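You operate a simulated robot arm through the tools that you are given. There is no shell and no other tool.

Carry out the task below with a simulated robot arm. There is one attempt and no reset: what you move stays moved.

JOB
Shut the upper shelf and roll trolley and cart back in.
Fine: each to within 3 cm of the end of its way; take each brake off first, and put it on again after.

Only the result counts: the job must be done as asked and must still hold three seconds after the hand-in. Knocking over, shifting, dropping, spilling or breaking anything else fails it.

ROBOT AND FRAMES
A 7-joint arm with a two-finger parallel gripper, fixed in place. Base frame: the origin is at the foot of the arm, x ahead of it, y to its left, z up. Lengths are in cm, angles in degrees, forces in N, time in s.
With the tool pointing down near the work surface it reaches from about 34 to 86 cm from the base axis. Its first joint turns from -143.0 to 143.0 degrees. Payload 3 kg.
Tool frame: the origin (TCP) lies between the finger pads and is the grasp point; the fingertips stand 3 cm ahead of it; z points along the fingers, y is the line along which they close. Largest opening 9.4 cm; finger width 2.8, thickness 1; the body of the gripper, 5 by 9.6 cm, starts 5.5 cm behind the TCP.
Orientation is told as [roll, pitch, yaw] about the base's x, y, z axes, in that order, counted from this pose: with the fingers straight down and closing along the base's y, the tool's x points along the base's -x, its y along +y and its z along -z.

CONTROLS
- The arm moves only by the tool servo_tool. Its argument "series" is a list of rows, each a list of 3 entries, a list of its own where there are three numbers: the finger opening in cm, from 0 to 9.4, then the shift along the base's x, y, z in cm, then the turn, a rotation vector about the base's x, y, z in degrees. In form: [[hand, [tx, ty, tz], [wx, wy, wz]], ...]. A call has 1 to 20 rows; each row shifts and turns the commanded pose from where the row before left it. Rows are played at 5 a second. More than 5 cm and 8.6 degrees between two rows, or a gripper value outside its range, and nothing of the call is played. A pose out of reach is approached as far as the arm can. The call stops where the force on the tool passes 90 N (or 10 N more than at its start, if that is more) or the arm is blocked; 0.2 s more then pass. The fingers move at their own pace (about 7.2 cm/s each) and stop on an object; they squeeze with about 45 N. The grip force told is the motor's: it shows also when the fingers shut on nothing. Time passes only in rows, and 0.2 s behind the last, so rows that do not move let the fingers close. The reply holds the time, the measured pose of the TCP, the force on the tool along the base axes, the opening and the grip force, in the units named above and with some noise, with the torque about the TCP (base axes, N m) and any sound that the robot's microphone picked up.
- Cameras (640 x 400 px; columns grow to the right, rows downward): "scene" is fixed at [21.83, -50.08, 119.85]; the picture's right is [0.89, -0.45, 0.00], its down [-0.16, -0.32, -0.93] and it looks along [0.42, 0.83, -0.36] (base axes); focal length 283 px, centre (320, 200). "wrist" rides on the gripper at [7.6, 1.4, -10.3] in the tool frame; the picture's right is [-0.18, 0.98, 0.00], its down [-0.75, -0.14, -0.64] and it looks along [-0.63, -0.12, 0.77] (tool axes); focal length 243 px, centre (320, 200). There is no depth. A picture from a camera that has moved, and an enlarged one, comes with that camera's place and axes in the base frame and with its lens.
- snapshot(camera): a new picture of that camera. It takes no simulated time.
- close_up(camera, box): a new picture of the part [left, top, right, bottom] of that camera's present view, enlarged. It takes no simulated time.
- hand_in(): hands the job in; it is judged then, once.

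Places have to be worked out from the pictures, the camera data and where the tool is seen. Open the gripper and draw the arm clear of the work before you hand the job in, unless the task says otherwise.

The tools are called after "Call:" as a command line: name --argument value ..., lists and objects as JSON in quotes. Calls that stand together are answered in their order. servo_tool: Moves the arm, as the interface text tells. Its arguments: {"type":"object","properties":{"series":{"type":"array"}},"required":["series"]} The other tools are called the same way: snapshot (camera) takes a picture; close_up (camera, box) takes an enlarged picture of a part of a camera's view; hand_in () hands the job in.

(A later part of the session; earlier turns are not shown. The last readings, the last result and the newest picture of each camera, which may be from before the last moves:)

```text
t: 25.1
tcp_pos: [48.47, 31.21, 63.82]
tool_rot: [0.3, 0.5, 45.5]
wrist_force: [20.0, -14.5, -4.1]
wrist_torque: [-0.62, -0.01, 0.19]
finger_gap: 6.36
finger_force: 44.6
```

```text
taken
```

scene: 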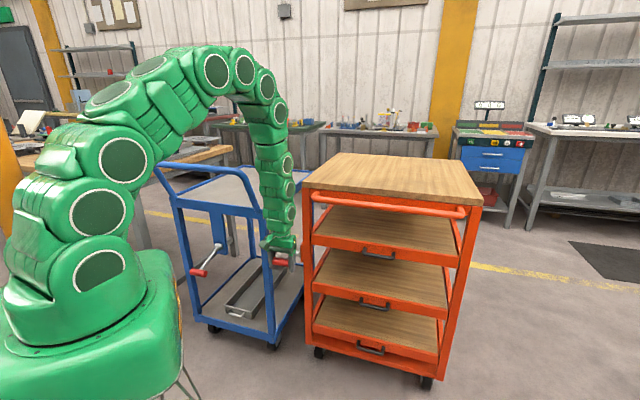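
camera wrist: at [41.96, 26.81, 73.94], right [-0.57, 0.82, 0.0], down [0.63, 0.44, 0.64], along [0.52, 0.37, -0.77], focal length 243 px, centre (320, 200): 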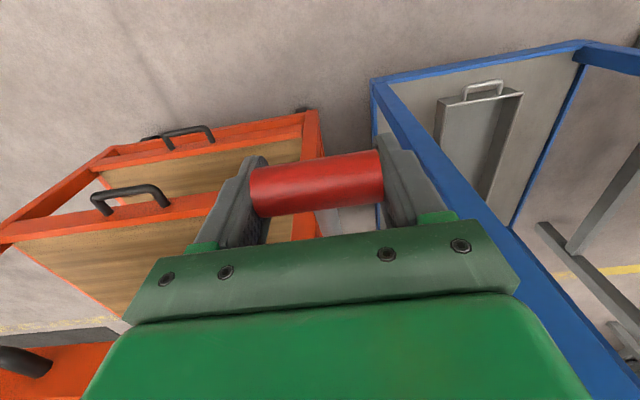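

The cart rolls freely. A sideways force of ~24 N shows the heading is a little nearer 44.5°, so I correct and continue pushing.

Call:
servo_tool --series '[[5, [0.85, 0.57, 0], [0, 0, 0]], [5, [0.72, 0.7, 0], [0, 0, 0]], [5, [0.72, 0.7, 0], [0, 0, 0]], [5, [0.72, 0.7, 0], [0, 0, 0]], [5, [0.72, 0.7, 0], [0, 0, 0]], [5, [0.72, 0.7, 0], [0, 0, 0]]]'

Call:
snapshot --camera "wrist"

Call:
snapshot --camera "scene"

```text
t: 26.5
tcp_pos: [52.55, 35.45, 63.72]
tool_rot: [0.3, 0.4, 45.5]
wrist_force: [-58.3, 64.1, -3.6]
wrist_torque: [-0.92, -0.4, -1.15]
finger_gap: 6.44
finger_force: 44.3
```

```text
taken
camera wrist: at [46.25, 31.04, 73.95], right [-0.57, 0.82, 0.0], down [0.63, 0.44, 0.64], along [0.52, 0.37, -0.77], focal length 243 px, centre (320, 200)
```

wrist: 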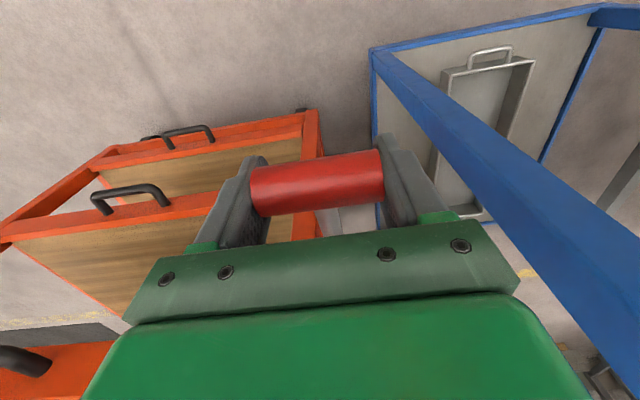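

```text
taken
```

scene: 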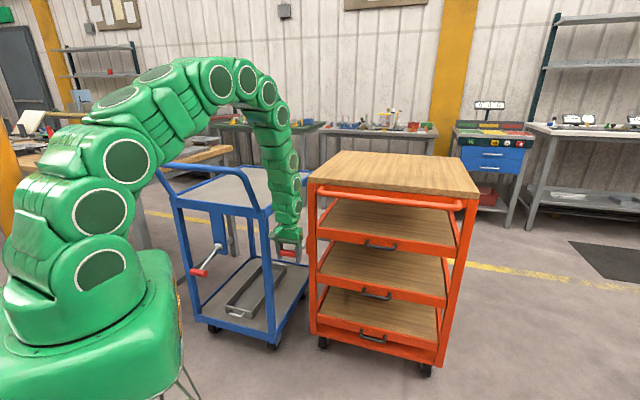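

I over-corrected sideways (−86 N); the tool track itself shows the heading is almost exactly 45°. I undo 0.3 cm of the sideways offset and go on at 45°.

Call:
servo_tool --series '[[5, [-0.22, 0.22, 0], [0, 0, 0]], [5, [0.5, 0.5, 0], [0, 0, 0]], [5, [0.7, 0.7, 0], [0, 0, 0]]]'

```text
t: 27.3
tcp_pos: [53.86, 36.61, 63.75]
tool_rot: [0.2, 0.4, 45.6]
wrist_force: [-7.2, 11.5, -1.1]
wrist_torque: [-0.71, -0.74, -0.32]
finger_gap: 6.4
finger_force: 45.0
```

The sideways load is small now. I keep pushing at 45° in 1 cm steps.

Call:
servo_tool --series '[[5, [0.7, 0.71, 0], [0, 0, 0]], [5, [0.7, 0.7, 0], [0, 0, 0]], [5, [0.7, 0.7, 0], [0, 0, 0]], [5, [0.7, 0.7, 0], [0, 0, 0]], [5, [0.7, 0.7, 0], [0, 0, 0]]]'

Call:
snapshot --camera "wrist"

Call:
snapshot --camera "scene"

```text
t: 28.5
tcp_pos: [57.47, 40.07, 63.87]
tool_rot: [0.2, 0.1, 45.5]
wrist_force: [20.3, -11.7, -1.4]
wrist_torque: [-0.33, -0.42, 0.14]
finger_gap: 6.38
finger_force: 45.0
```

```text
taken
camera wrist: at [51.01, 35.88, 74.07], right [-0.57, 0.82, 0.0], down [0.63, 0.44, 0.64], along [0.52, 0.37, -0.77], focal length 243 px, centre (320, 200)
```

wrist: 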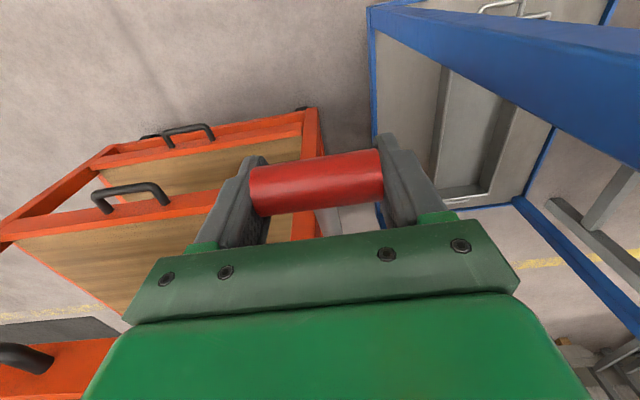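

```text
taken
```

scene: 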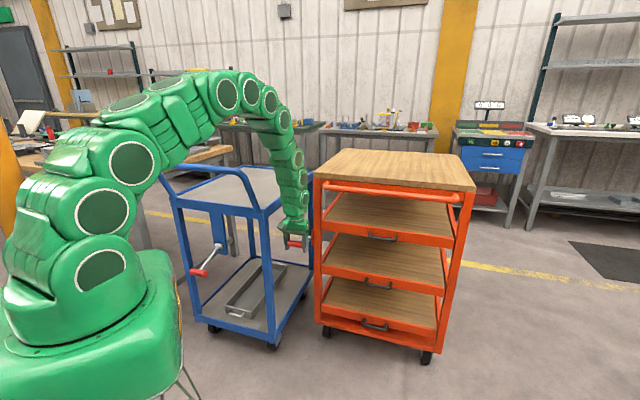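

Slight +w load, so the heading is about 44.3°. I correct a hair and continue; the cart has rolled about 17 cm so far.

Call:
servo_tool --series '[[5, [0.77, 0.63, 0], [0, 0, 0]], [5, [0.72, 0.69, 0], [0, 0, 0]], [5, [0.72, 0.69, 0], [0, 0, 0]], [5, [0.72, 0.69, 0], [0, 0, 0]], [5, [0.72, 0.69, 0], [0, 0, 0]]]'

Call:
snapshot --camera "wrist"

Call:
snapshot --camera "scene"

```text
t: 29.7
tcp_pos: [60.74, 43.63, 63.63]
tool_rot: [0.3, 0.4, 45.6]
wrist_force: [-0.7, 7.5, -5.3]
wrist_torque: [-0.51, 0.07, -0.16]
finger_gap: 6.38
finger_force: 45.1
```

```text
taken
camera wrist: at [54.47, 39.29, 73.96], right [-0.57, 0.82, 0.0], down [0.63, 0.44, 0.64], along [0.52, 0.37, -0.77], focal length 243 px, centre (320, 200)
```

wrist: 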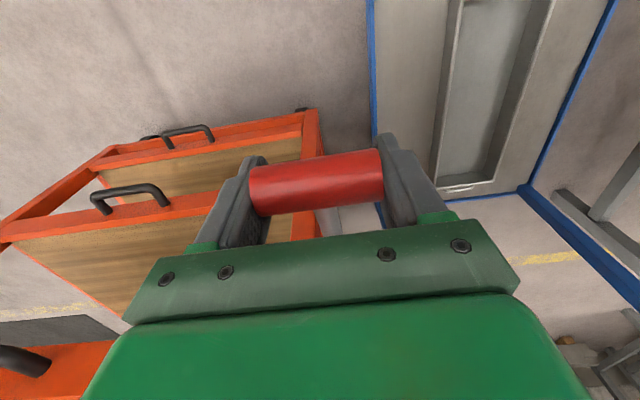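

```text
taken
```

scene: 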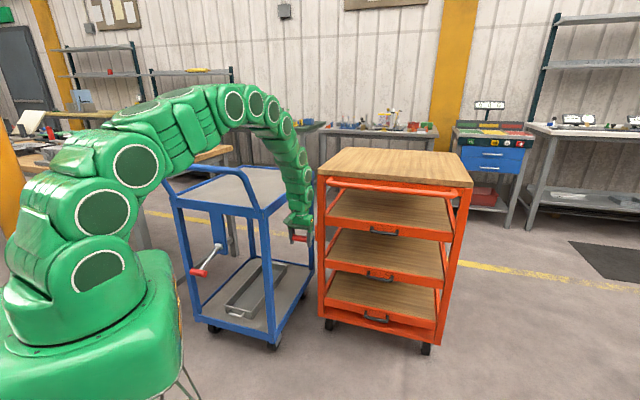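

Load is near zero and the cart has rolled about 22 cm. I continue pushing.

Call:
servo_tool --series '[[5, [0.71, 0.7, 0], [0, 0, 0]], [5, [0.71, 0.7, 0], [0, 0, 0]], [5, [0.71, 0.7, 0], [0, 0, 0]], [5, [0.71, 0.7, 0], [0, 0, 0]], [5, [0.71, 0.7, 0], [0, 0, 0]]]'

Call:
snapshot --camera "wrist"

Call:
snapshot --camera "scene"

```text
t: 30.9
tcp_pos: [64.58, 47.0, 63.84]
tool_rot: [0.2, 0.4, 45.4]
wrist_force: [0.4, 0.2, 1.0]
wrist_torque: [0.0, 0.02, -0.02]
finger_gap: 4.98
finger_force: 0.0
```

```text
taken
camera wrist: at [58.17, 42.69, 74.01], right [-0.57, 0.82, 0.0], down [0.63, 0.44, 0.64], along [0.52, 0.37, -0.77], focal length 243 px, centre (320, 200)
```

wrist: 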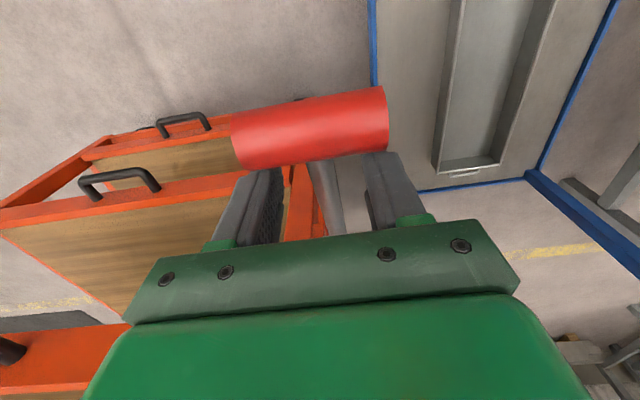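

```text
taken
```

scene: 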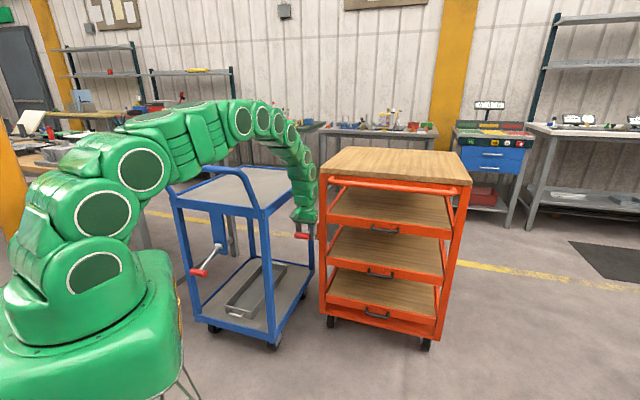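

The cart stopped and the grip slid out of the fingers while the hand went on, so the cart has probably reached its end stop. I raise the hand clear of the lever and look at the situation.

Call:
servo_tool --series '[[5, [0, 0, 3], [0, 0, 0]], [5, [0, 0, 4], [0, 0, 0]], [5, [-2.8, -2.8, 1], [0, 0, 0]], [5, [-2.8, -2.8, 0], [0, 0, 0]]]'

Call:
snapshot --camera "wrist"

Call:
close_up --camera "scene" --box '[240, 180, 480, 360]'

```text
t: 31.9
tcp_pos: [58.68, 41.48, 71.8]
tool_rot: [0.3, 0.5, 45.6]
wrist_force: [-0.6, 0.5, 0.4]
wrist_torque: [0.01, 0.0, 0.02]
finger_gap: 5.0
finger_force: 0.0
```

```text
taken
camera wrist: at [52.34, 37.09, 81.96], right [-0.57, 0.82, 0.0], down [0.63, 0.44, 0.63], along [0.52, 0.37, -0.77], focal length 243 px, centre (320, 200)
```

wrist: 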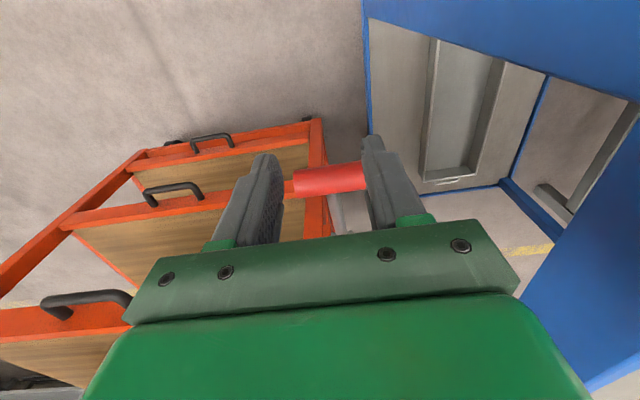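

```text
2.22 times, centred on (360, 270) of scene
camera zoom: at [21.83, -50.08, 119.85], right [0.89, -0.45, 0.0], down [-0.16, -0.32, -0.93], along [0.42, 0.83, -0.36], focal length 628 px, centre (231, 44)
```

zoom: 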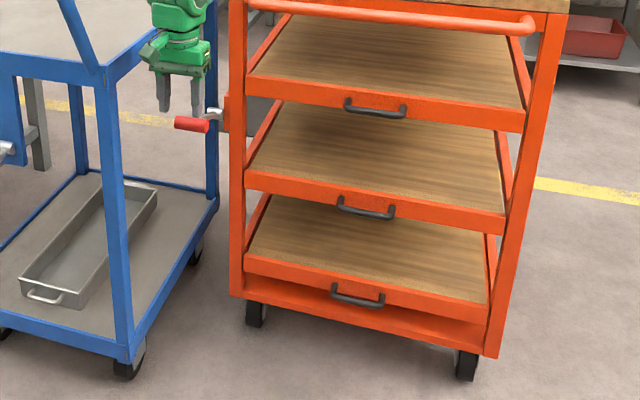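

The grip is now at ≈ (62.0,45.2,63.8), meaning the cart rolled about 24 cm. I close the fingers, drop in front of the grip and press it forward to verify that the cart is at its stop.

Call:
servo_tool --series '[[0, [-0.5, -0.1, 0], [0, 0, 0]], [0, [0, 0, -4], [0, 0, 0]], [0, [0, 0, -4.3], [0, 0, 0]], [0, [0.7, 0.7, 0], [0, 0, 0]], [0, [0.7, 0.7, 0], [0, 0, 0]], [0, [0.5, 0.5, 0], [0, 0, 0]]]'

Call:
snapshot --camera "wrist"

Call:
close_up --camera "scene" --box '[240, 180, 480, 360]'

```text
t: 33.3
tcp_pos: [59.95, 42.96, 63.32]
tool_rot: [0.3, 1.2, 45.5]
wrist_force: [-43.4, -39.1, 16.0]
wrist_torque: [0.49, -0.56, -0.15]
finger_gap: 0.01
finger_force: 33.2
```

```text
taken
camera wrist: at [53.64, 38.67, 73.58], right [-0.57, 0.82, 0.0], down [0.64, 0.45, 0.63], along [0.51, 0.36, -0.78], focal length 243 px, centre (320, 200)
```

wrist: 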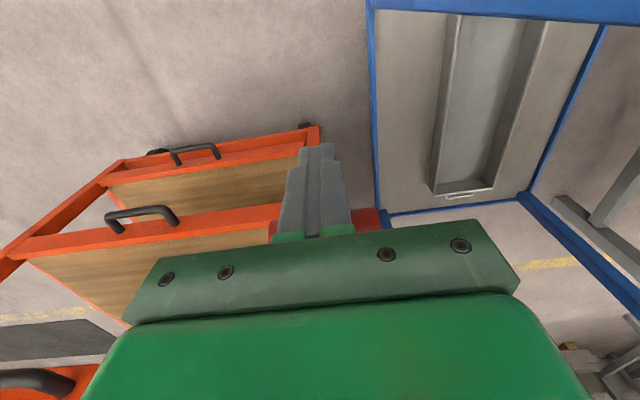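

```text
2.22 times, centred on (360, 270) of scene
camera zoom: at [21.83, -50.08, 119.85], right [0.89, -0.45, 0.0], down [-0.16, -0.32, -0.93], along [0.42, 0.83, -0.36], focal length 628 px, centre (231, 44)
```

zoom: 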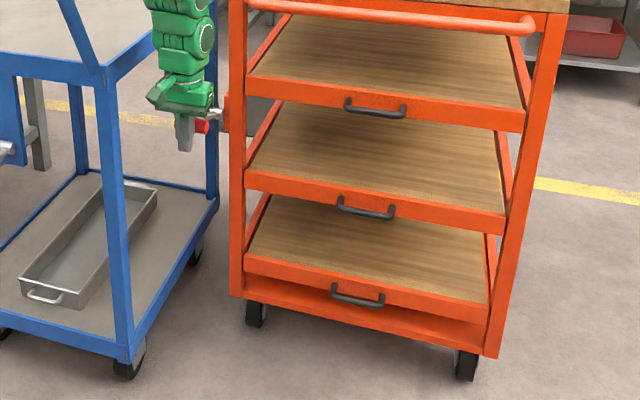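

The push meets ~58 N with no movement of the cart, so it is at the end of its way. Now I back off, go above the grip and press the lever down to put the brake on again.

Call:
servo_tool --series '[[0, [-1.4, -1.4, 0], [0, 0, 0]], [0, [0, 0, 4.5], [0, 0, 0]], [0, [0, 0, 4.5], [0, 0, 0]], [0, [2.9, 3.0, 0], [0, 0, 0]], [0, [0.6, 0.6, 0], [0, 0, 0]]]'

Call:
snapshot --camera "wrist"

Call:
close_up --camera "scene" --box '[240, 180, 360, 280]'

```text
t: 34.5
tcp_pos: [62.32, 45.3, 72.43]
tool_rot: [0.2, 0.5, 45.5]
wrist_force: [-0.3, 0.0, -0.4]
wrist_torque: [0.01, 0.03, 0.01]
finger_gap: 0.0
finger_force: 33.5
```

```text
taken
camera wrist: at [55.95, 41.05, 82.65], right [-0.57, 0.82, 0.0], down [0.63, 0.44, 0.64], along [0.52, 0.37, -0.77], focal length 243 px, centre (320, 200)
```

wrist: 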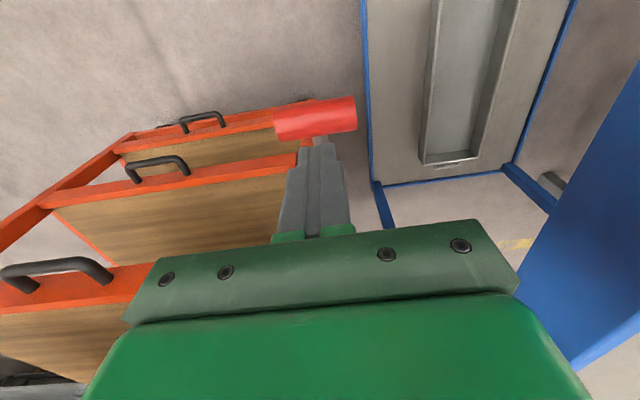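

```text
4.00 times, centred on (300, 230) of scene
camera zoom: at [21.83, -50.08, 119.85], right [0.89, -0.45, 0.0], down [-0.16, -0.32, -0.93], along [0.42, 0.83, -0.36], focal length 1130 px, centre (400, 80)
```

zoom: 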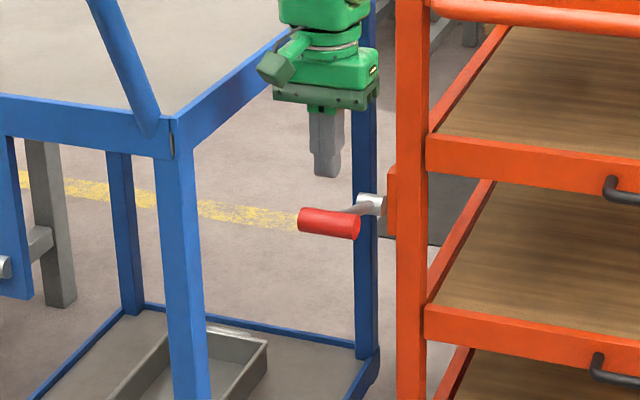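

The grip is at ≈ (61.9,45.0,64.4), right below the fingertips. I press straight down.

Call:
servo_tool --series '[[0, [-0.4, -0.3, -1.5], [0, 0, 0]], [0, [0, 0, -1.5], [0, 0, 0]], [0, [0, 0, -1.2], [0, 0, 0]], [0, [0, 0, -1.2], [0, 0, 0]], [0, [0, 0, -1.2], [0, 0, 0]], [0, [0, 0, -1.2], [0, 0, 0]], [0, [0, 0, -1.2], [0, 0, 0]], [0, [0, 0, -1.0], [0, 0, 0]], [0, [0, 0, -1.0], [0, 0, 0]]]'

Call:
snapshot --camera "wrist"

Call:
close_up --camera "scene" --box '[240, 180, 360, 280]'

```text
t: 36.5
tcp_pos: [61.83, 45.08, 61.41]
tool_rot: [0.2, 0.5, 45.5]
wrist_force: [0.4, -0.2, -0.8]
wrist_torque: [-0.01, 0.01, 0.01]
finger_gap: 0.03
finger_force: 33.4
```

```text
taken
camera wrist: at [55.51, 40.79, 71.62], right [-0.57, 0.82, 0.0], down [0.64, 0.44, 0.63], along [0.52, 0.36, -0.77], focal length 243 px, centre (320, 200)
```

wrist: 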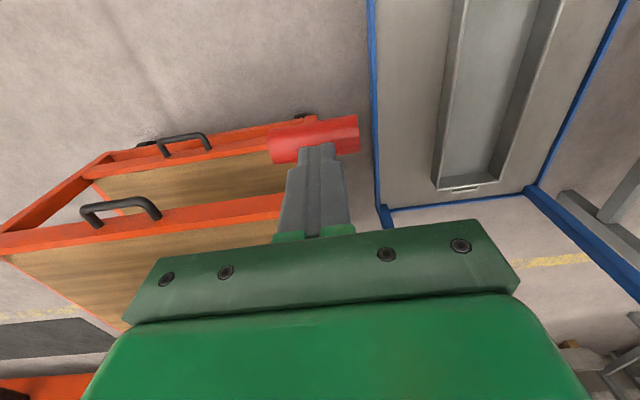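

```text
4.00 times, centred on (300, 230) of scene
camera zoom: at [21.83, -50.08, 119.85], right [0.89, -0.45, 0.0], down [-0.16, -0.32, -0.93], along [0.42, 0.83, -0.36], focal length 1130 px, centre (400, 80)
```

zoom: 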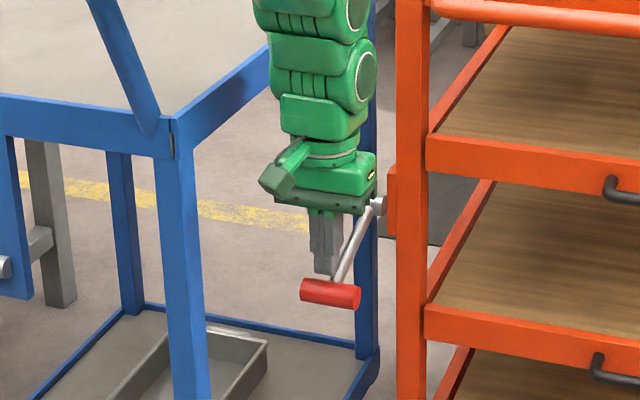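

The lever has swung down near its original angle and there is no force now. I press a little further to be sure that it sits at its lower stop.

Call:
servo_tool --series '[[0, [0, 0, -0.8], [0, 0, 0]], [0, [0, 0, -0.6], [0, 0, 0]], [0, [0, 0, -0.4], [0, 0, 0]]]'

Call:
close_up --camera "scene" --box '[240, 180, 360, 280]'

```text
t: 37.3
tcp_pos: [61.87, 45.13, 60.18]
tool_rot: [0.2, 0.5, 45.4]
wrist_force: [-18.5, -10.0, 48.4]
wrist_torque: [-0.39, 0.63, -0.06]
finger_gap: 0.0
finger_force: 33.4
stopped in row 3: the force on the tool passed its limit at 103 N (the readings are from after the stop); the commanded pose is now the measured one
```

```text
4.00 times, centred on (300, 230) of scene
camera zoom: at [21.83, -50.08, 119.85], right [0.89, -0.45, 0.0], down [-0.16, -0.32, -0.93], along [0.42, 0.83, -0.36], focal length 1130 px, centre (400, 80)
```

zoom: 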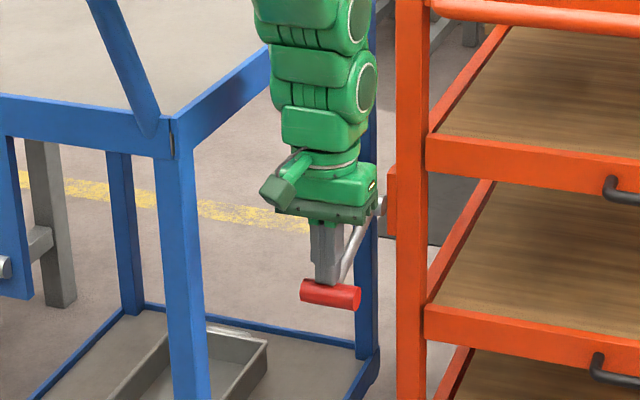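

The lever is firmly at its lower stop (103 N), the cart's brake is on and the cart has not moved. I raise the hand, step back and go up above the trolley's handle height.

Call:
servo_tool --series '[[0, [0, 0, 4.5], [0, 0, 0]], [0, [0, 0, 4.5], [0, 0, 0]], [0, [-3.3, -3.3, 0], [0, 0, 0]], [0, [-3.3, -3.3, 0], [0, 0, 0]], [0, [0, 0, 4.8], [0, 0, 0]], [0, [0, 0, 4.8], [0, 0, 0]], [0, [0, 0, 4.8], [0, 0, 0]], [0, [0, 0, 4.8], [0, 0, 0]], [0, [0, 0, 4.8], [0, 0, 0]], [0, [0, 0, 4.8], [0, 0, 0]], [0, [0, 0, 4.8], [0, 0, 0]], [0, [0, 0, 4.8], [0, 0, 0]]]'

Call:
snapshot --camera "scene"

Call:
snapshot --camera "wrist"

```text
t: 39.9
tcp_pos: [55.19, 38.44, 107.53]
tool_rot: [0.2, 0.5, 45.5]
wrist_force: [0.0, -0.2, 0.2]
wrist_torque: [-0.03, 0.0, -0.01]
finger_gap: 0.01
finger_force: 33.0
```

```text
taken
```

scene: 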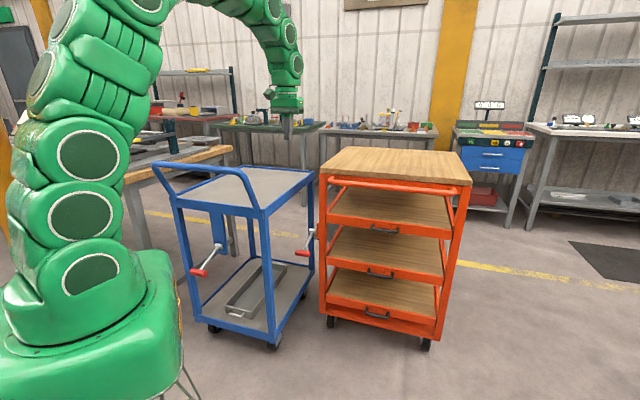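

```text
taken
camera wrist: at [48.89, 34.19, 117.69], right [-0.57, 0.82, 0.0], down [0.63, 0.44, 0.63], along [0.52, 0.36, -0.77], focal length 243 px, centre (320, 200)
```

wrist: 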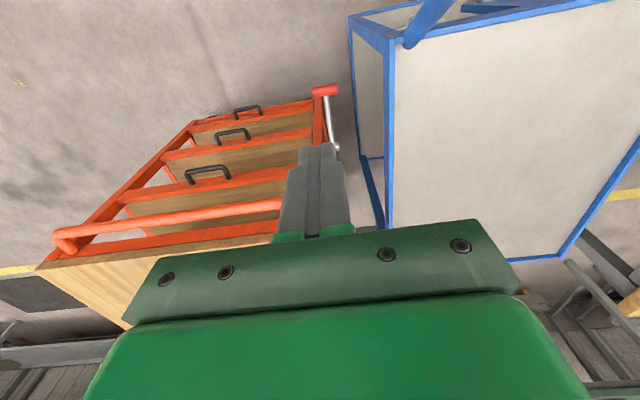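

Cart, shelf and lever look right. I now travel above the trolley's handle to a place in front of it, near (17,45), and take another view.

Call:
servo_tool --series '[[9.4, [-4.7, 0.5, 0], [0, 0, 0]], [9.4, [-4.7, 0.5, 0], [0, 0, 0]], [9.4, [-4.7, 0.5, 0], [0, 0, 0]], [9.4, [-4.7, 0.5, 0], [0, 0, 0]], [9.4, [-4.7, 0.5, 0], [0, 0, 0]], [9.4, [-4.7, 0.5, 0], [0, 0, 0]], [9.4, [-4.7, 0.5, 0], [0, 0, 0]], [9.4, [-4.7, 0.5, 0], [0, 0, 0]]]'

Call:
snapshot --camera "scene"

Call:
snapshot --camera "wrist"

```text
t: 41.7
tcp_pos: [17.97, 42.54, 105.63]
tool_rot: [2.6, 4.4, 43.8]
wrist_force: [-0.1, -0.1, 0.2]
wrist_torque: [0.01, -0.01, 0.01]
finger_gap: 9.38
finger_force: 0.1
```

```text
taken
```

scene: 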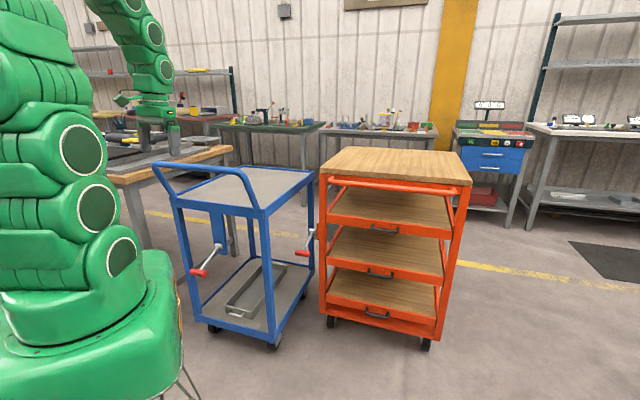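

```text
taken
camera wrist: at [12.23, 38.57, 116.39], right [-0.55, 0.84, 0.03], down [0.69, 0.43, 0.58], along [0.47, 0.33, -0.82], focal length 243 px, centre (320, 200)
```

wrist: 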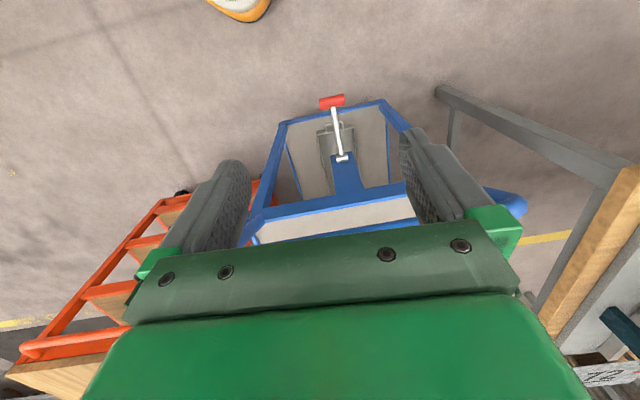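

The orientation lags a little here. I let it settle while lowering slightly and check the pose.

Call:
servo_tool --series '[[9.4, [0, 0, -1], [0, 0, 0]], [9.4, [0, 0, 0], [0, 0, 0]]]'

Call:
snapshot --camera "wrist"

```text
t: 42.3
tcp_pos: [17.97, 42.57, 105.3]
tool_rot: [2.6, 3.3, 44.0]
wrist_force: [0.6, -1.3, 0.6]
wrist_torque: [-0.02, -0.03, -0.01]
finger_gap: 9.4
finger_force: 0.1
```

```text
taken
camera wrist: at [12.14, 38.55, 115.9], right [-0.55, 0.84, 0.03], down [0.69, 0.43, 0.59], along [0.48, 0.35, -0.81], focal length 243 px, centre (320, 200)
```

wrist: 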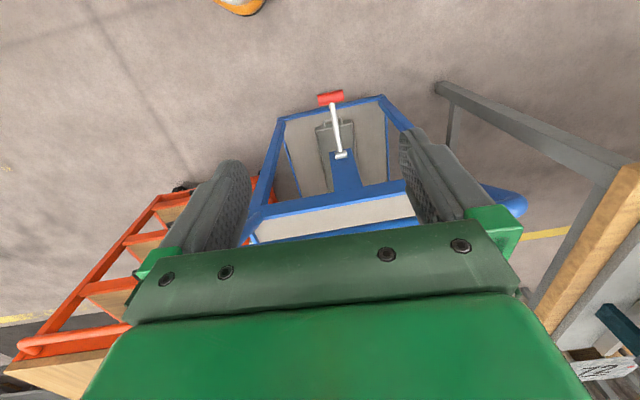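

It is near a wrist limit up here; lower down there is more freedom. I descend in front of the trolley (about 12 cm before its handle bar) and watch the pose.

Call:
servo_tool --series '[[9.4, [-0.3, 0.3, -4.8], [0, 0, 0]], [9.4, [-0.3, 0.3, -4.8], [0, 0, 0]], [9.4, [-0.3, 0.3, -4.8], [0, 0, 0]], [9.4, [-0.3, 0.3, -4.8], [0, 0, 0]], [9.4, [-0.3, 0.3, -4.8], [0, 0, 0]]]'

Call:
snapshot --camera "wrist"

Call:
snapshot --camera "scene"

```text
t: 43.5
tcp_pos: [16.15, 44.09, 82.3]
tool_rot: [0.1, 0.5, 45.6]
wrist_force: [0.2, 0.0, 0.3]
wrist_torque: [0.03, -0.03, -0.04]
finger_gap: 9.4
finger_force: 0.0
```

```text
taken
camera wrist: at [9.79, 39.79, 92.43], right [-0.57, 0.82, 0.0], down [0.63, 0.44, 0.64], along [0.52, 0.37, -0.77], focal length 243 px, centre (320, 200)
```

wrist: 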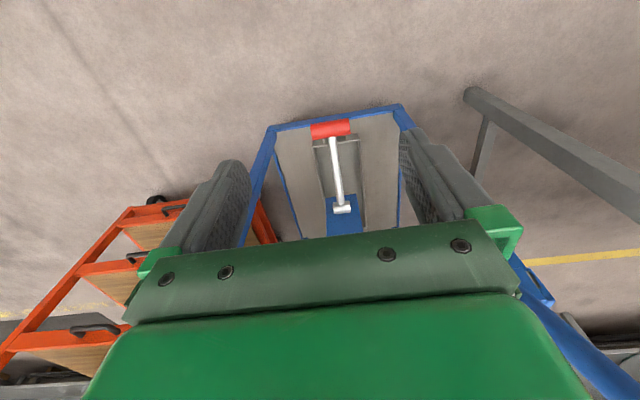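

```text
taken
```

scene: 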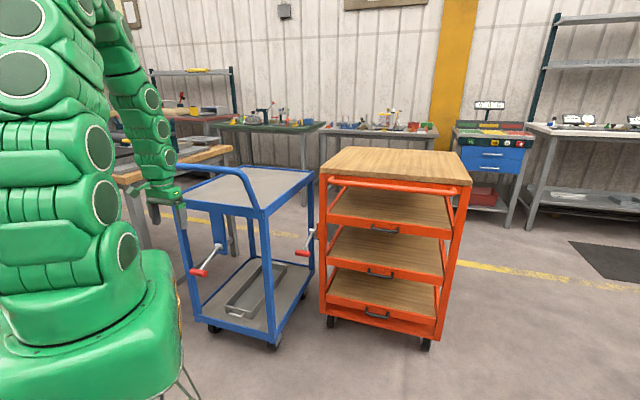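

The pose is clean again and the trolley's grip triangulates to ≈ (21.6,50.1,56). I go lower and tilt the tool about 20° so that the wrist leans away from the trolley's handle bar.

Call:
servo_tool --series '[[9.4, [0, 0, -4], [5.6, -5.7, 0]], [9.4, [0, 0, -4], [5.6, -5.7, 0]], [9.4, [0, 0, -4], [2.8, -2.85, 0]], [9.4, [0, 0, 0], [0, 0, 0]]]'

Call:
snapshot --camera "wrist"

Call:
snapshot --camera "scene"

```text
t: 44.5
tcp_pos: [16.03, 44.17, 70.3]
tool_rot: [-0.2, -19.5, 45.5]
wrist_force: [0.7, 0.6, -0.2]
wrist_torque: [0.0, -0.02, 0.05]
finger_gap: 9.39
finger_force: 0.0
```

```text
taken
camera wrist: at [7.59, 37.69, 77.32], right [-0.58, 0.81, 0.06], down [0.45, 0.26, 0.86], along [0.68, 0.52, -0.51], focal length 243 px, centre (320, 200)
```

wrist: 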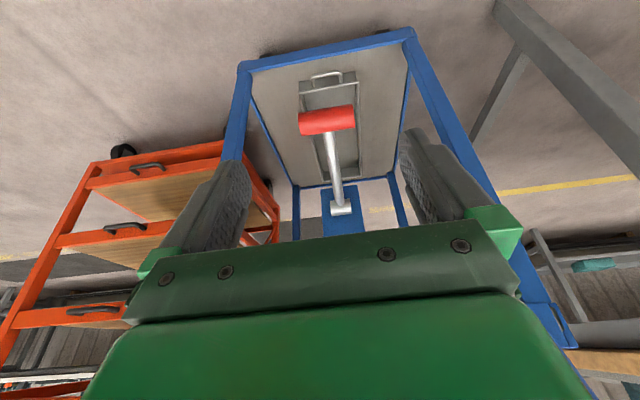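

```text
taken
```

scene: 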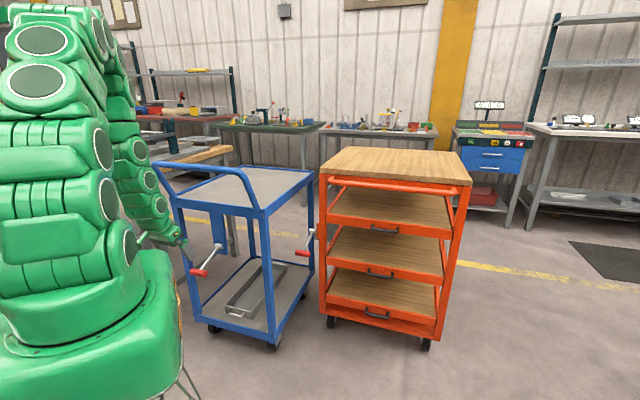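

Tilted pose reached; the grip is at ≈ (21.5,50.0,56.1). I approach along the tool axis with open fingers.

Call:
servo_tool --series '[[9.4, [1.5, 1.67, -2.25], [0, 0, 0]], [9.4, [1.47, 1.66, -2.25], [0, 0, 0]], [9.4, [0.8, 0.8, -3.1], [0, 0, 0]], [9.4, [0.8, 0.8, -3.1], [0, 0, 0]]]'

Call:
snapshot --camera "wrist"

Call:
close_up --camera "scene" --box '[130, 150, 290, 290]'

```text
t: 45.5
tcp_pos: [20.9, 48.88, 59.65]
tool_rot: [-0.1, -19.4, 45.6]
wrist_force: [-0.3, 0.0, 0.3]
wrist_torque: [-0.01, 0.01, 0.0]
finger_gap: 9.39
finger_force: 0.1
```

```text
taken
camera wrist: at [12.3, 42.47, 66.7], right [-0.58, 0.81, 0.06], down [0.45, 0.26, 0.86], along [0.68, 0.52, -0.51], focal length 243 px, centre (320, 200)
```

wrist: 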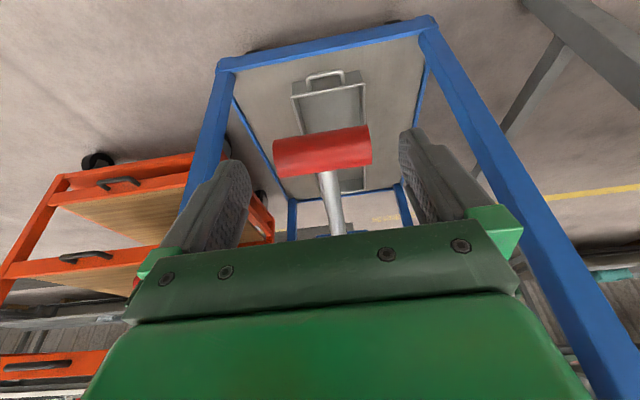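

```text
2.86 times, centred on (210, 220) of scene
camera zoom: at [21.83, -50.08, 119.85], right [0.89, -0.45, 0.0], down [-0.16, -0.32, -0.93], along [0.42, 0.83, -0.36], focal length 807 px, centre (634, 143)
```

zoom: 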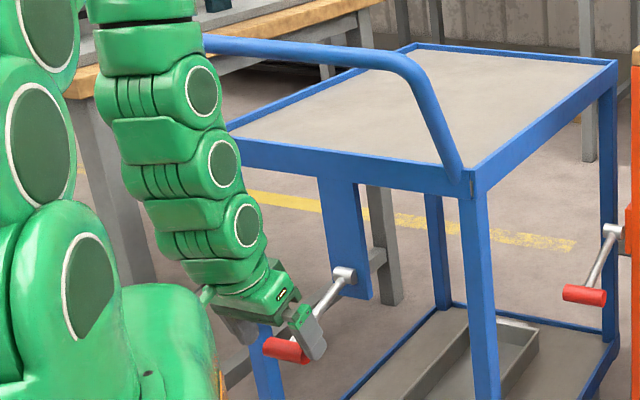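

The grip lies centred between the fingers. I move the last 3.4 cm down and close.

Call:
servo_tool --series '[[9.4, [0.3, 0.3, -1.7], [0, 0, 0]], [9.4, [0.3, 0.3, -1.9], [0, 0, 0]], [5, [0, 0, 0], [0, 0, 0]], [5, [0, 0, 0], [0, 0, 0]], [5, [0, 0, 0], [0, 0, 0]]]'

Call:
snapshot --camera "wrist"

Call:
close_up --camera "scene" --box '[130, 150, 290, 290]'

```text
t: 46.7
tcp_pos: [21.48, 49.62, 56.13]
tool_rot: [-0.1, -19.5, 45.7]
wrist_force: [-15.8, 18.5, -7.2]
wrist_torque: [-0.79, 0.58, 0.22]
finger_gap: 6.38
finger_force: 45.3
```

```text
taken
camera wrist: at [12.83, 43.18, 63.14], right [-0.58, 0.81, 0.06], down [0.45, 0.26, 0.86], along [0.68, 0.53, -0.51], focal length 243 px, centre (320, 200)
```

wrist: 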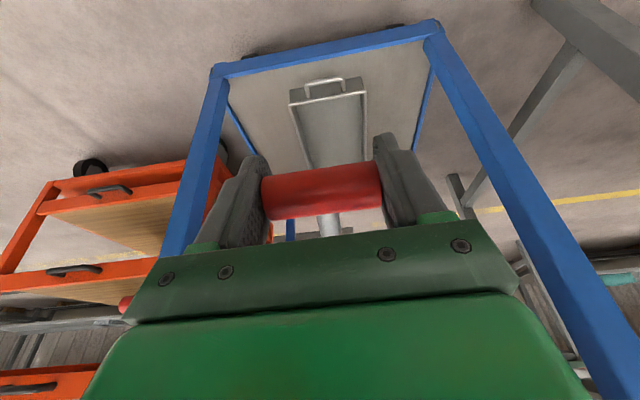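

```text
2.86 times, centred on (210, 220) of scene
camera zoom: at [21.83, -50.08, 119.85], right [0.89, -0.45, 0.0], down [-0.16, -0.32, -0.93], along [0.42, 0.83, -0.36], focal length 807 px, centre (634, 143)
```

zoom: 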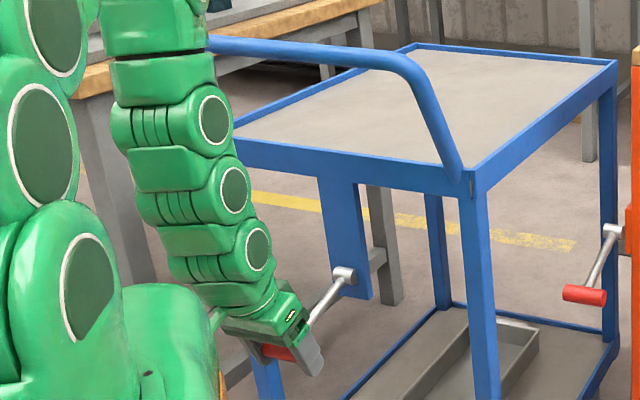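

Both fingers hold the grip. I lift the trolley's lever along its arc in small steps, as with the cart's.

Call:
servo_tool --series '[[5, [-0.3, -0.25, 1.5], [0, 0, 0]], [5, [-0.16, -0.15, 1.67], [0, 0, 0]], [5, [0, 0, 1.68], [0, 0, 0]], [5, [0.14, 0.13, 1.68], [0, 0, 0]]]'

Call:
snapshot --camera "wrist"

Call:
close_up --camera "scene" --box '[130, 150, 290, 290]'

```text
t: 47.7
tcp_pos: [21.13, 49.36, 62.76]
tool_rot: [0.0, -19.4, 45.5]
wrist_force: [-18.3, 19.1, -1.7]
wrist_torque: [-0.22, 0.05, 0.27]
finger_gap: 6.52
finger_force: 13.3
```

```text
taken
camera wrist: at [12.56, 42.88, 69.69], right [-0.58, 0.81, 0.06], down [0.45, 0.26, 0.86], along [0.68, 0.52, -0.51], focal length 243 px, centre (320, 200)
```

wrist: 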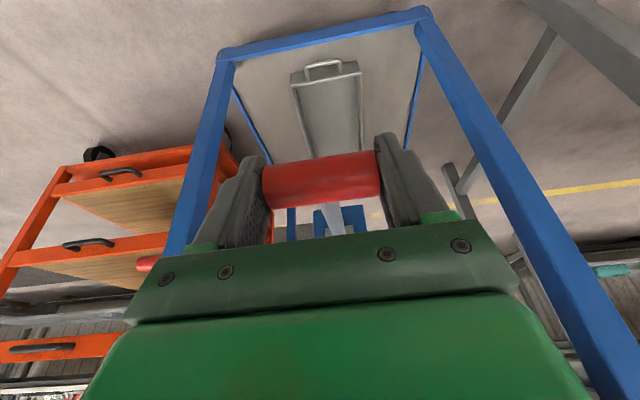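

```text
2.86 times, centred on (210, 220) of scene
camera zoom: at [21.83, -50.08, 119.85], right [0.89, -0.45, 0.0], down [-0.16, -0.32, -0.93], along [0.42, 0.83, -0.36], focal length 807 px, centre (634, 143)
```

zoom: 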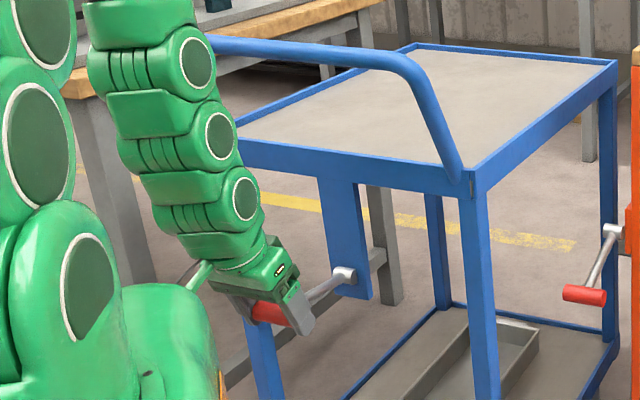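

The lever follows. I centre by ~0.15 cm and lift further until the force shows the upper stop.

Call:
servo_tool --series '[[5, [-0.1, 0.1, 0], [0, 0, 0]], [5, [0, 0, 0], [0, 0, 0]], [5, [0.15, 0.15, 0.8], [0, 0, 0]], [5, [0.15, 0.15, 0.7], [0, 0, 0]]]'

Call:
snapshot --camera "wrist"

Call:
close_up --camera "scene" --box '[130, 150, 290, 290]'

```text
t: 48.7
tcp_pos: [21.15, 49.56, 64.02]
tool_rot: [-0.3, -19.4, 45.6]
wrist_force: [3.8, -9.4, -8.0]
wrist_torque: [-0.94, 0.87, -0.07]
finger_gap: 6.4
finger_force: 45.2
```

```text
taken
camera wrist: at [12.73, 43.17, 71.11], right [-0.58, 0.81, 0.06], down [0.45, 0.26, 0.86], along [0.68, 0.52, -0.51], focal length 243 px, centre (320, 200)
```

wrist: 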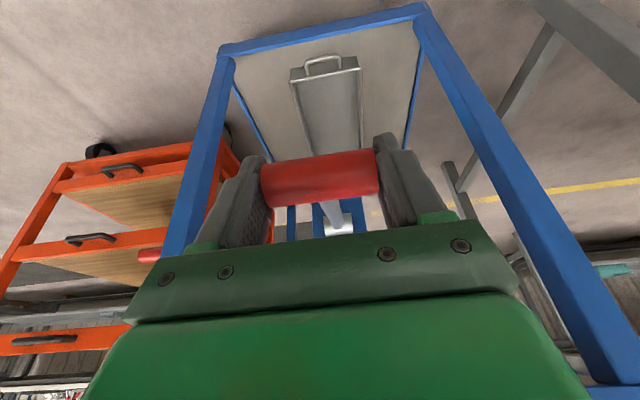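

```text
2.86 times, centred on (210, 220) of scene
camera zoom: at [21.83, -50.08, 119.85], right [0.89, -0.45, 0.0], down [-0.16, -0.32, -0.93], along [0.42, 0.83, -0.36], focal length 807 px, centre (634, 143)
```

zoom: 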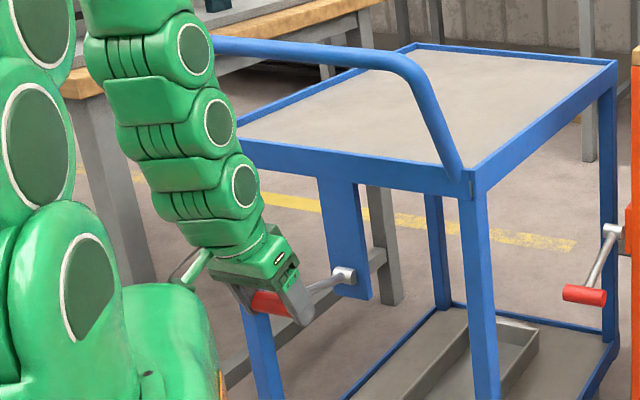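

Still low force, so I lift a bit further to reach the upper stop.

Call:
servo_tool --series '[[5, [0.12, 0.12, 0.6], [0, 0, 0]], [5, [0.12, 0.12, 0.5], [0, 0, 0]]]'

Call:
snapshot --camera "wrist"

Call:
close_up --camera "scene" --box '[130, 150, 290, 290]'

```text
t: 49.3
tcp_pos: [21.53, 49.8, 65.2]
tool_rot: [-0.1, -19.4, 45.4]
wrist_force: [22.1, -18.5, -9.9]
wrist_torque: [-0.75, 1.0, -0.59]
finger_gap: 5.99
finger_force: 45.1
```

```text
taken
camera wrist: at [12.99, 43.45, 72.28], right [-0.58, 0.81, 0.06], down [0.45, 0.26, 0.86], along [0.68, 0.52, -0.51], focal length 243 px, centre (320, 200)
```

wrist: 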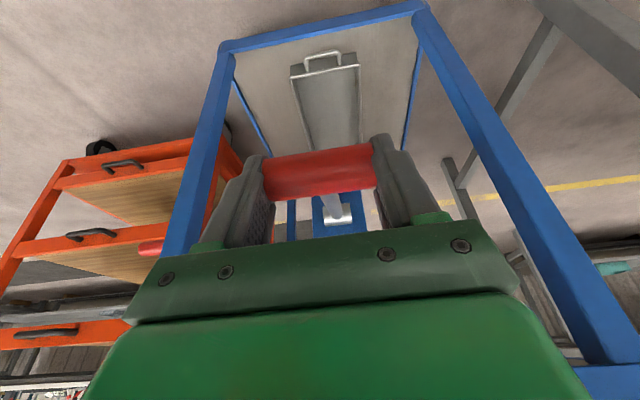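

```text
2.86 times, centred on (210, 220) of scene
camera zoom: at [21.83, -50.08, 119.85], right [0.89, -0.45, 0.0], down [-0.16, -0.32, -0.93], along [0.42, 0.83, -0.36], focal length 807 px, centre (634, 143)
```

zoom: 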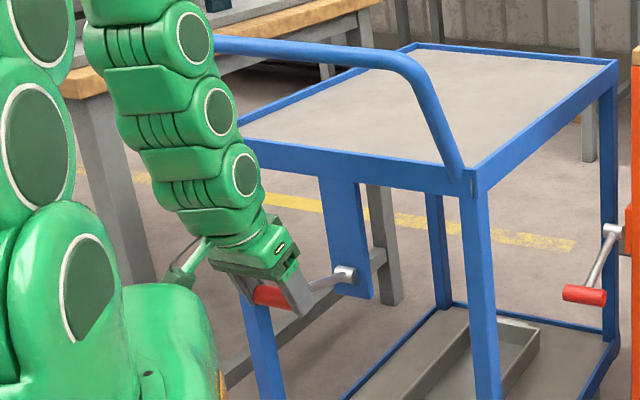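

The grip is sliding toward the fingertips again, so the lever is probably at its stop. I re-grip deeper and test once more.

Call:
servo_tool --series '[[9.4, [0, 0, 0], [0, 0, 0]], [9.4, [0, 0, 0], [0, 0, 0]], [9.4, [-0.1, -0.1, -2.2], [0, 0, 0]], [5, [0, 0, 0], [0, 0, 0]], [5, [0, 0, 0], [0, 0, 0]], [5, [0, 0, 0], [0, 0, 0]]]'

Call:
snapshot --camera "wrist"

Call:
close_up --camera "scene" --box '[130, 150, 290, 290]'

```text
t: 50.7
tcp_pos: [21.55, 49.81, 62.94]
tool_rot: [-0.2, -19.4, 45.5]
wrist_force: [30.8, -25.1, 5.7]
wrist_torque: [1.02, -0.35, -0.46]
finger_gap: 6.4
finger_force: 44.5
```

```text
taken
camera wrist: at [12.9, 43.35, 70.1], right [-0.58, 0.81, 0.06], down [0.45, 0.26, 0.86], along [0.68, 0.52, -0.51], focal length 243 px, centre (320, 200)
```

wrist: 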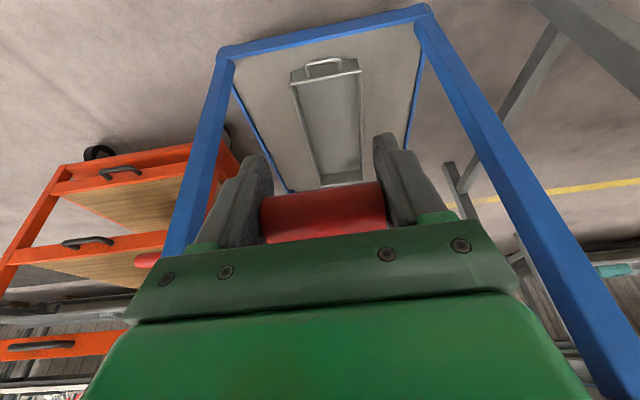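

```text
2.86 times, centred on (210, 220) of scene
camera zoom: at [21.83, -50.08, 119.85], right [0.89, -0.45, 0.0], down [-0.16, -0.32, -0.93], along [0.42, 0.83, -0.36], focal length 807 px, centre (634, 143)
```

zoom: 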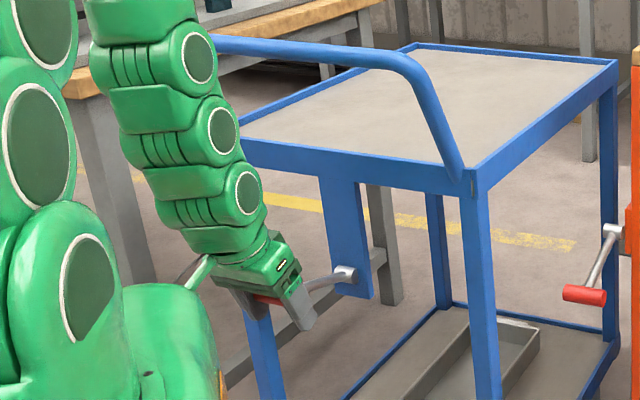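

The grip is deep in the fingers now. I relax the sideways load slightly and lift to feel the stop.

Call:
servo_tool --series '[[5, [0.09, -0.09, 0], [0, 0, 0]], [5, [0.05, 0.05, 0.5], [0, 0, 0]], [5, [0.08, 0.08, 0.5], [0, 0, 0]]]'

```text
t: 51.5
tcp_pos: [21.58, 49.83, 63.86]
tool_rot: [-0.2, -19.3, 45.8]
wrist_force: [-0.7, -5.5, -29.8]
wrist_torque: [-0.13, 0.25, -0.04]
finger_gap: 6.43
finger_force: 45.1
```

30 N of resistance: the lever is at its upper stop, brake off. I ease off and push the trolley gently along its heading.

Call:
servo_tool --series '[[5, [0, 0, -0.35], [0, 0, 0]], [5, [0.3, 0.3, 0], [0, 0, 0]], [5, [0.5, 0.49, 0], [0, 0, 0]], [5, [0.64, 0.63, 0], [0, 0, 0]], [5, [0.64, 0.63, 0], [0, 0, 0]]]'

Call:
snapshot --camera "wrist"

Call:
snapshot --camera "scene"

```text
t: 52.7
tcp_pos: [23.77, 52.02, 63.75]
tool_rot: [-0.2, -19.4, 45.6]
wrist_force: [1.8, 2.9, -10.6]
wrist_torque: [-0.68, 1.02, 0.09]
finger_gap: 6.39
finger_force: 44.8
```

```text
taken
camera wrist: at [15.21, 45.59, 70.71], right [-0.58, 0.81, 0.06], down [0.45, 0.26, 0.86], along [0.68, 0.52, -0.51], focal length 243 px, centre (320, 200)
```

wrist: 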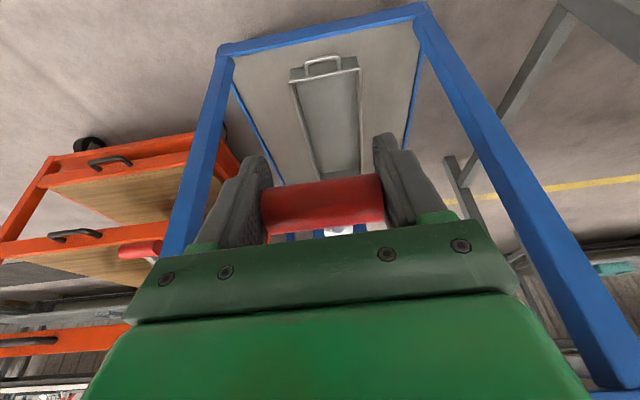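

```text
taken
```

scene: 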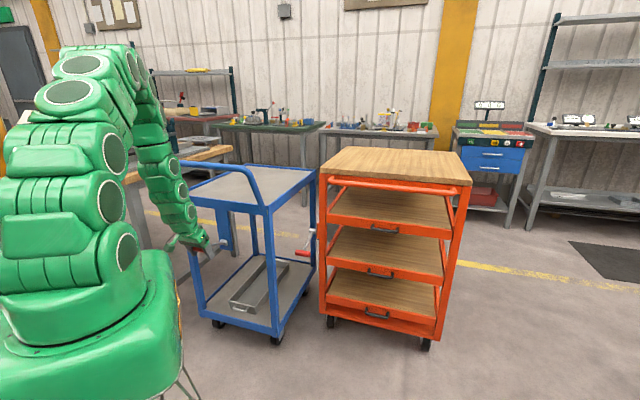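

The trolley rolls freely with almost no sideways load. I continue at 1 cm steps.

Call:
servo_tool --series '[[5, [0.7, 0.7, 0], [0, 0, 0]], [5, [0.7, 0.7, 0], [0, 0, 0]], [5, [0.7, 0.7, 0], [0, 0, 0]], [5, [0.7, 0.7, 0], [0, 0, 0]], [5, [0.7, 0.7, 0], [0, 0, 0]]]'

Call:
snapshot --camera "scene"

```text
t: 53.9
tcp_pos: [27.22, 55.54, 63.7]
tool_rot: [-0.1, -19.5, 45.6]
wrist_force: [-14.4, 19.7, -8.1]
wrist_torque: [-0.63, 0.68, 0.27]
finger_gap: 6.39
finger_force: 44.7
```

```text
taken
```

scene: 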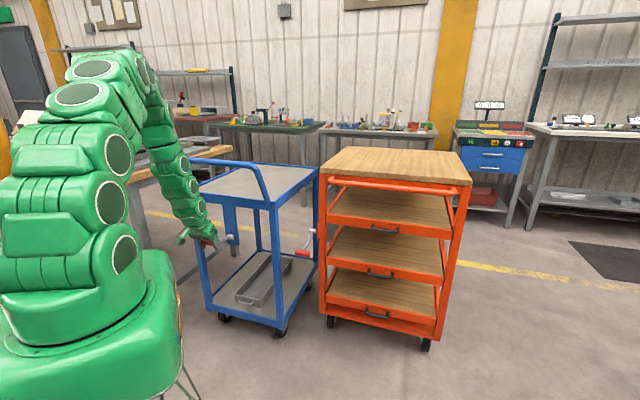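

A −24 N side load shows this heading is about 45.6°; I correct slightly and go on.

Call:
servo_tool --series '[[5, [0.63, 0.77, 0], [0, 0, 0]], [5, [0.695, 0.71, 0], [0, 0, 0]], [5, [0.695, 0.71, 0], [0, 0, 0]], [5, [0.695, 0.71, 0], [0, 0, 0]], [5, [0.695, 0.71, 0], [0, 0, 0]]]'

Call:
snapshot --camera "scene"

Call:
snapshot --camera "wrist"

```text
t: 55.1
tcp_pos: [30.69, 58.97, 63.69]
tool_rot: [-0.3, -19.3, 45.5]
wrist_force: [6.9, -0.4, -9.3]
wrist_torque: [-0.69, 0.78, 0.26]
finger_gap: 6.41
finger_force: 45.3
```

```text
taken
```

scene: 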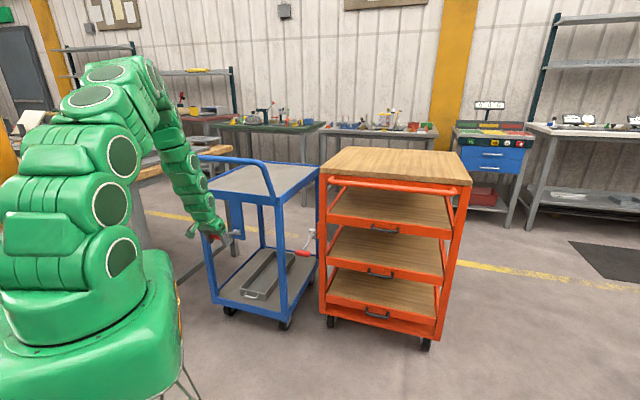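

```text
taken
camera wrist: at [22.12, 52.54, 70.71], right [-0.58, 0.81, 0.06], down [0.45, 0.26, 0.86], along [0.68, 0.52, -0.51], focal length 243 px, centre (320, 200)
```

wrist: 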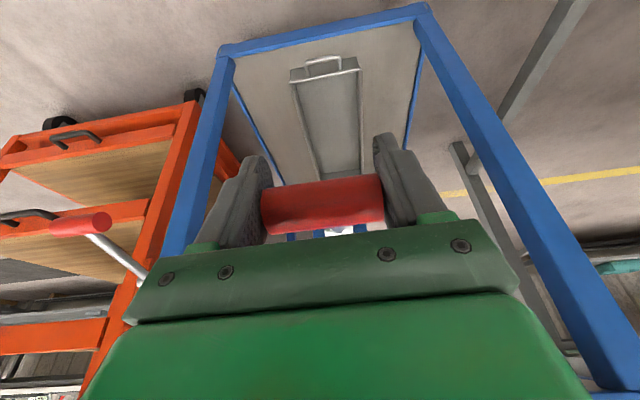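

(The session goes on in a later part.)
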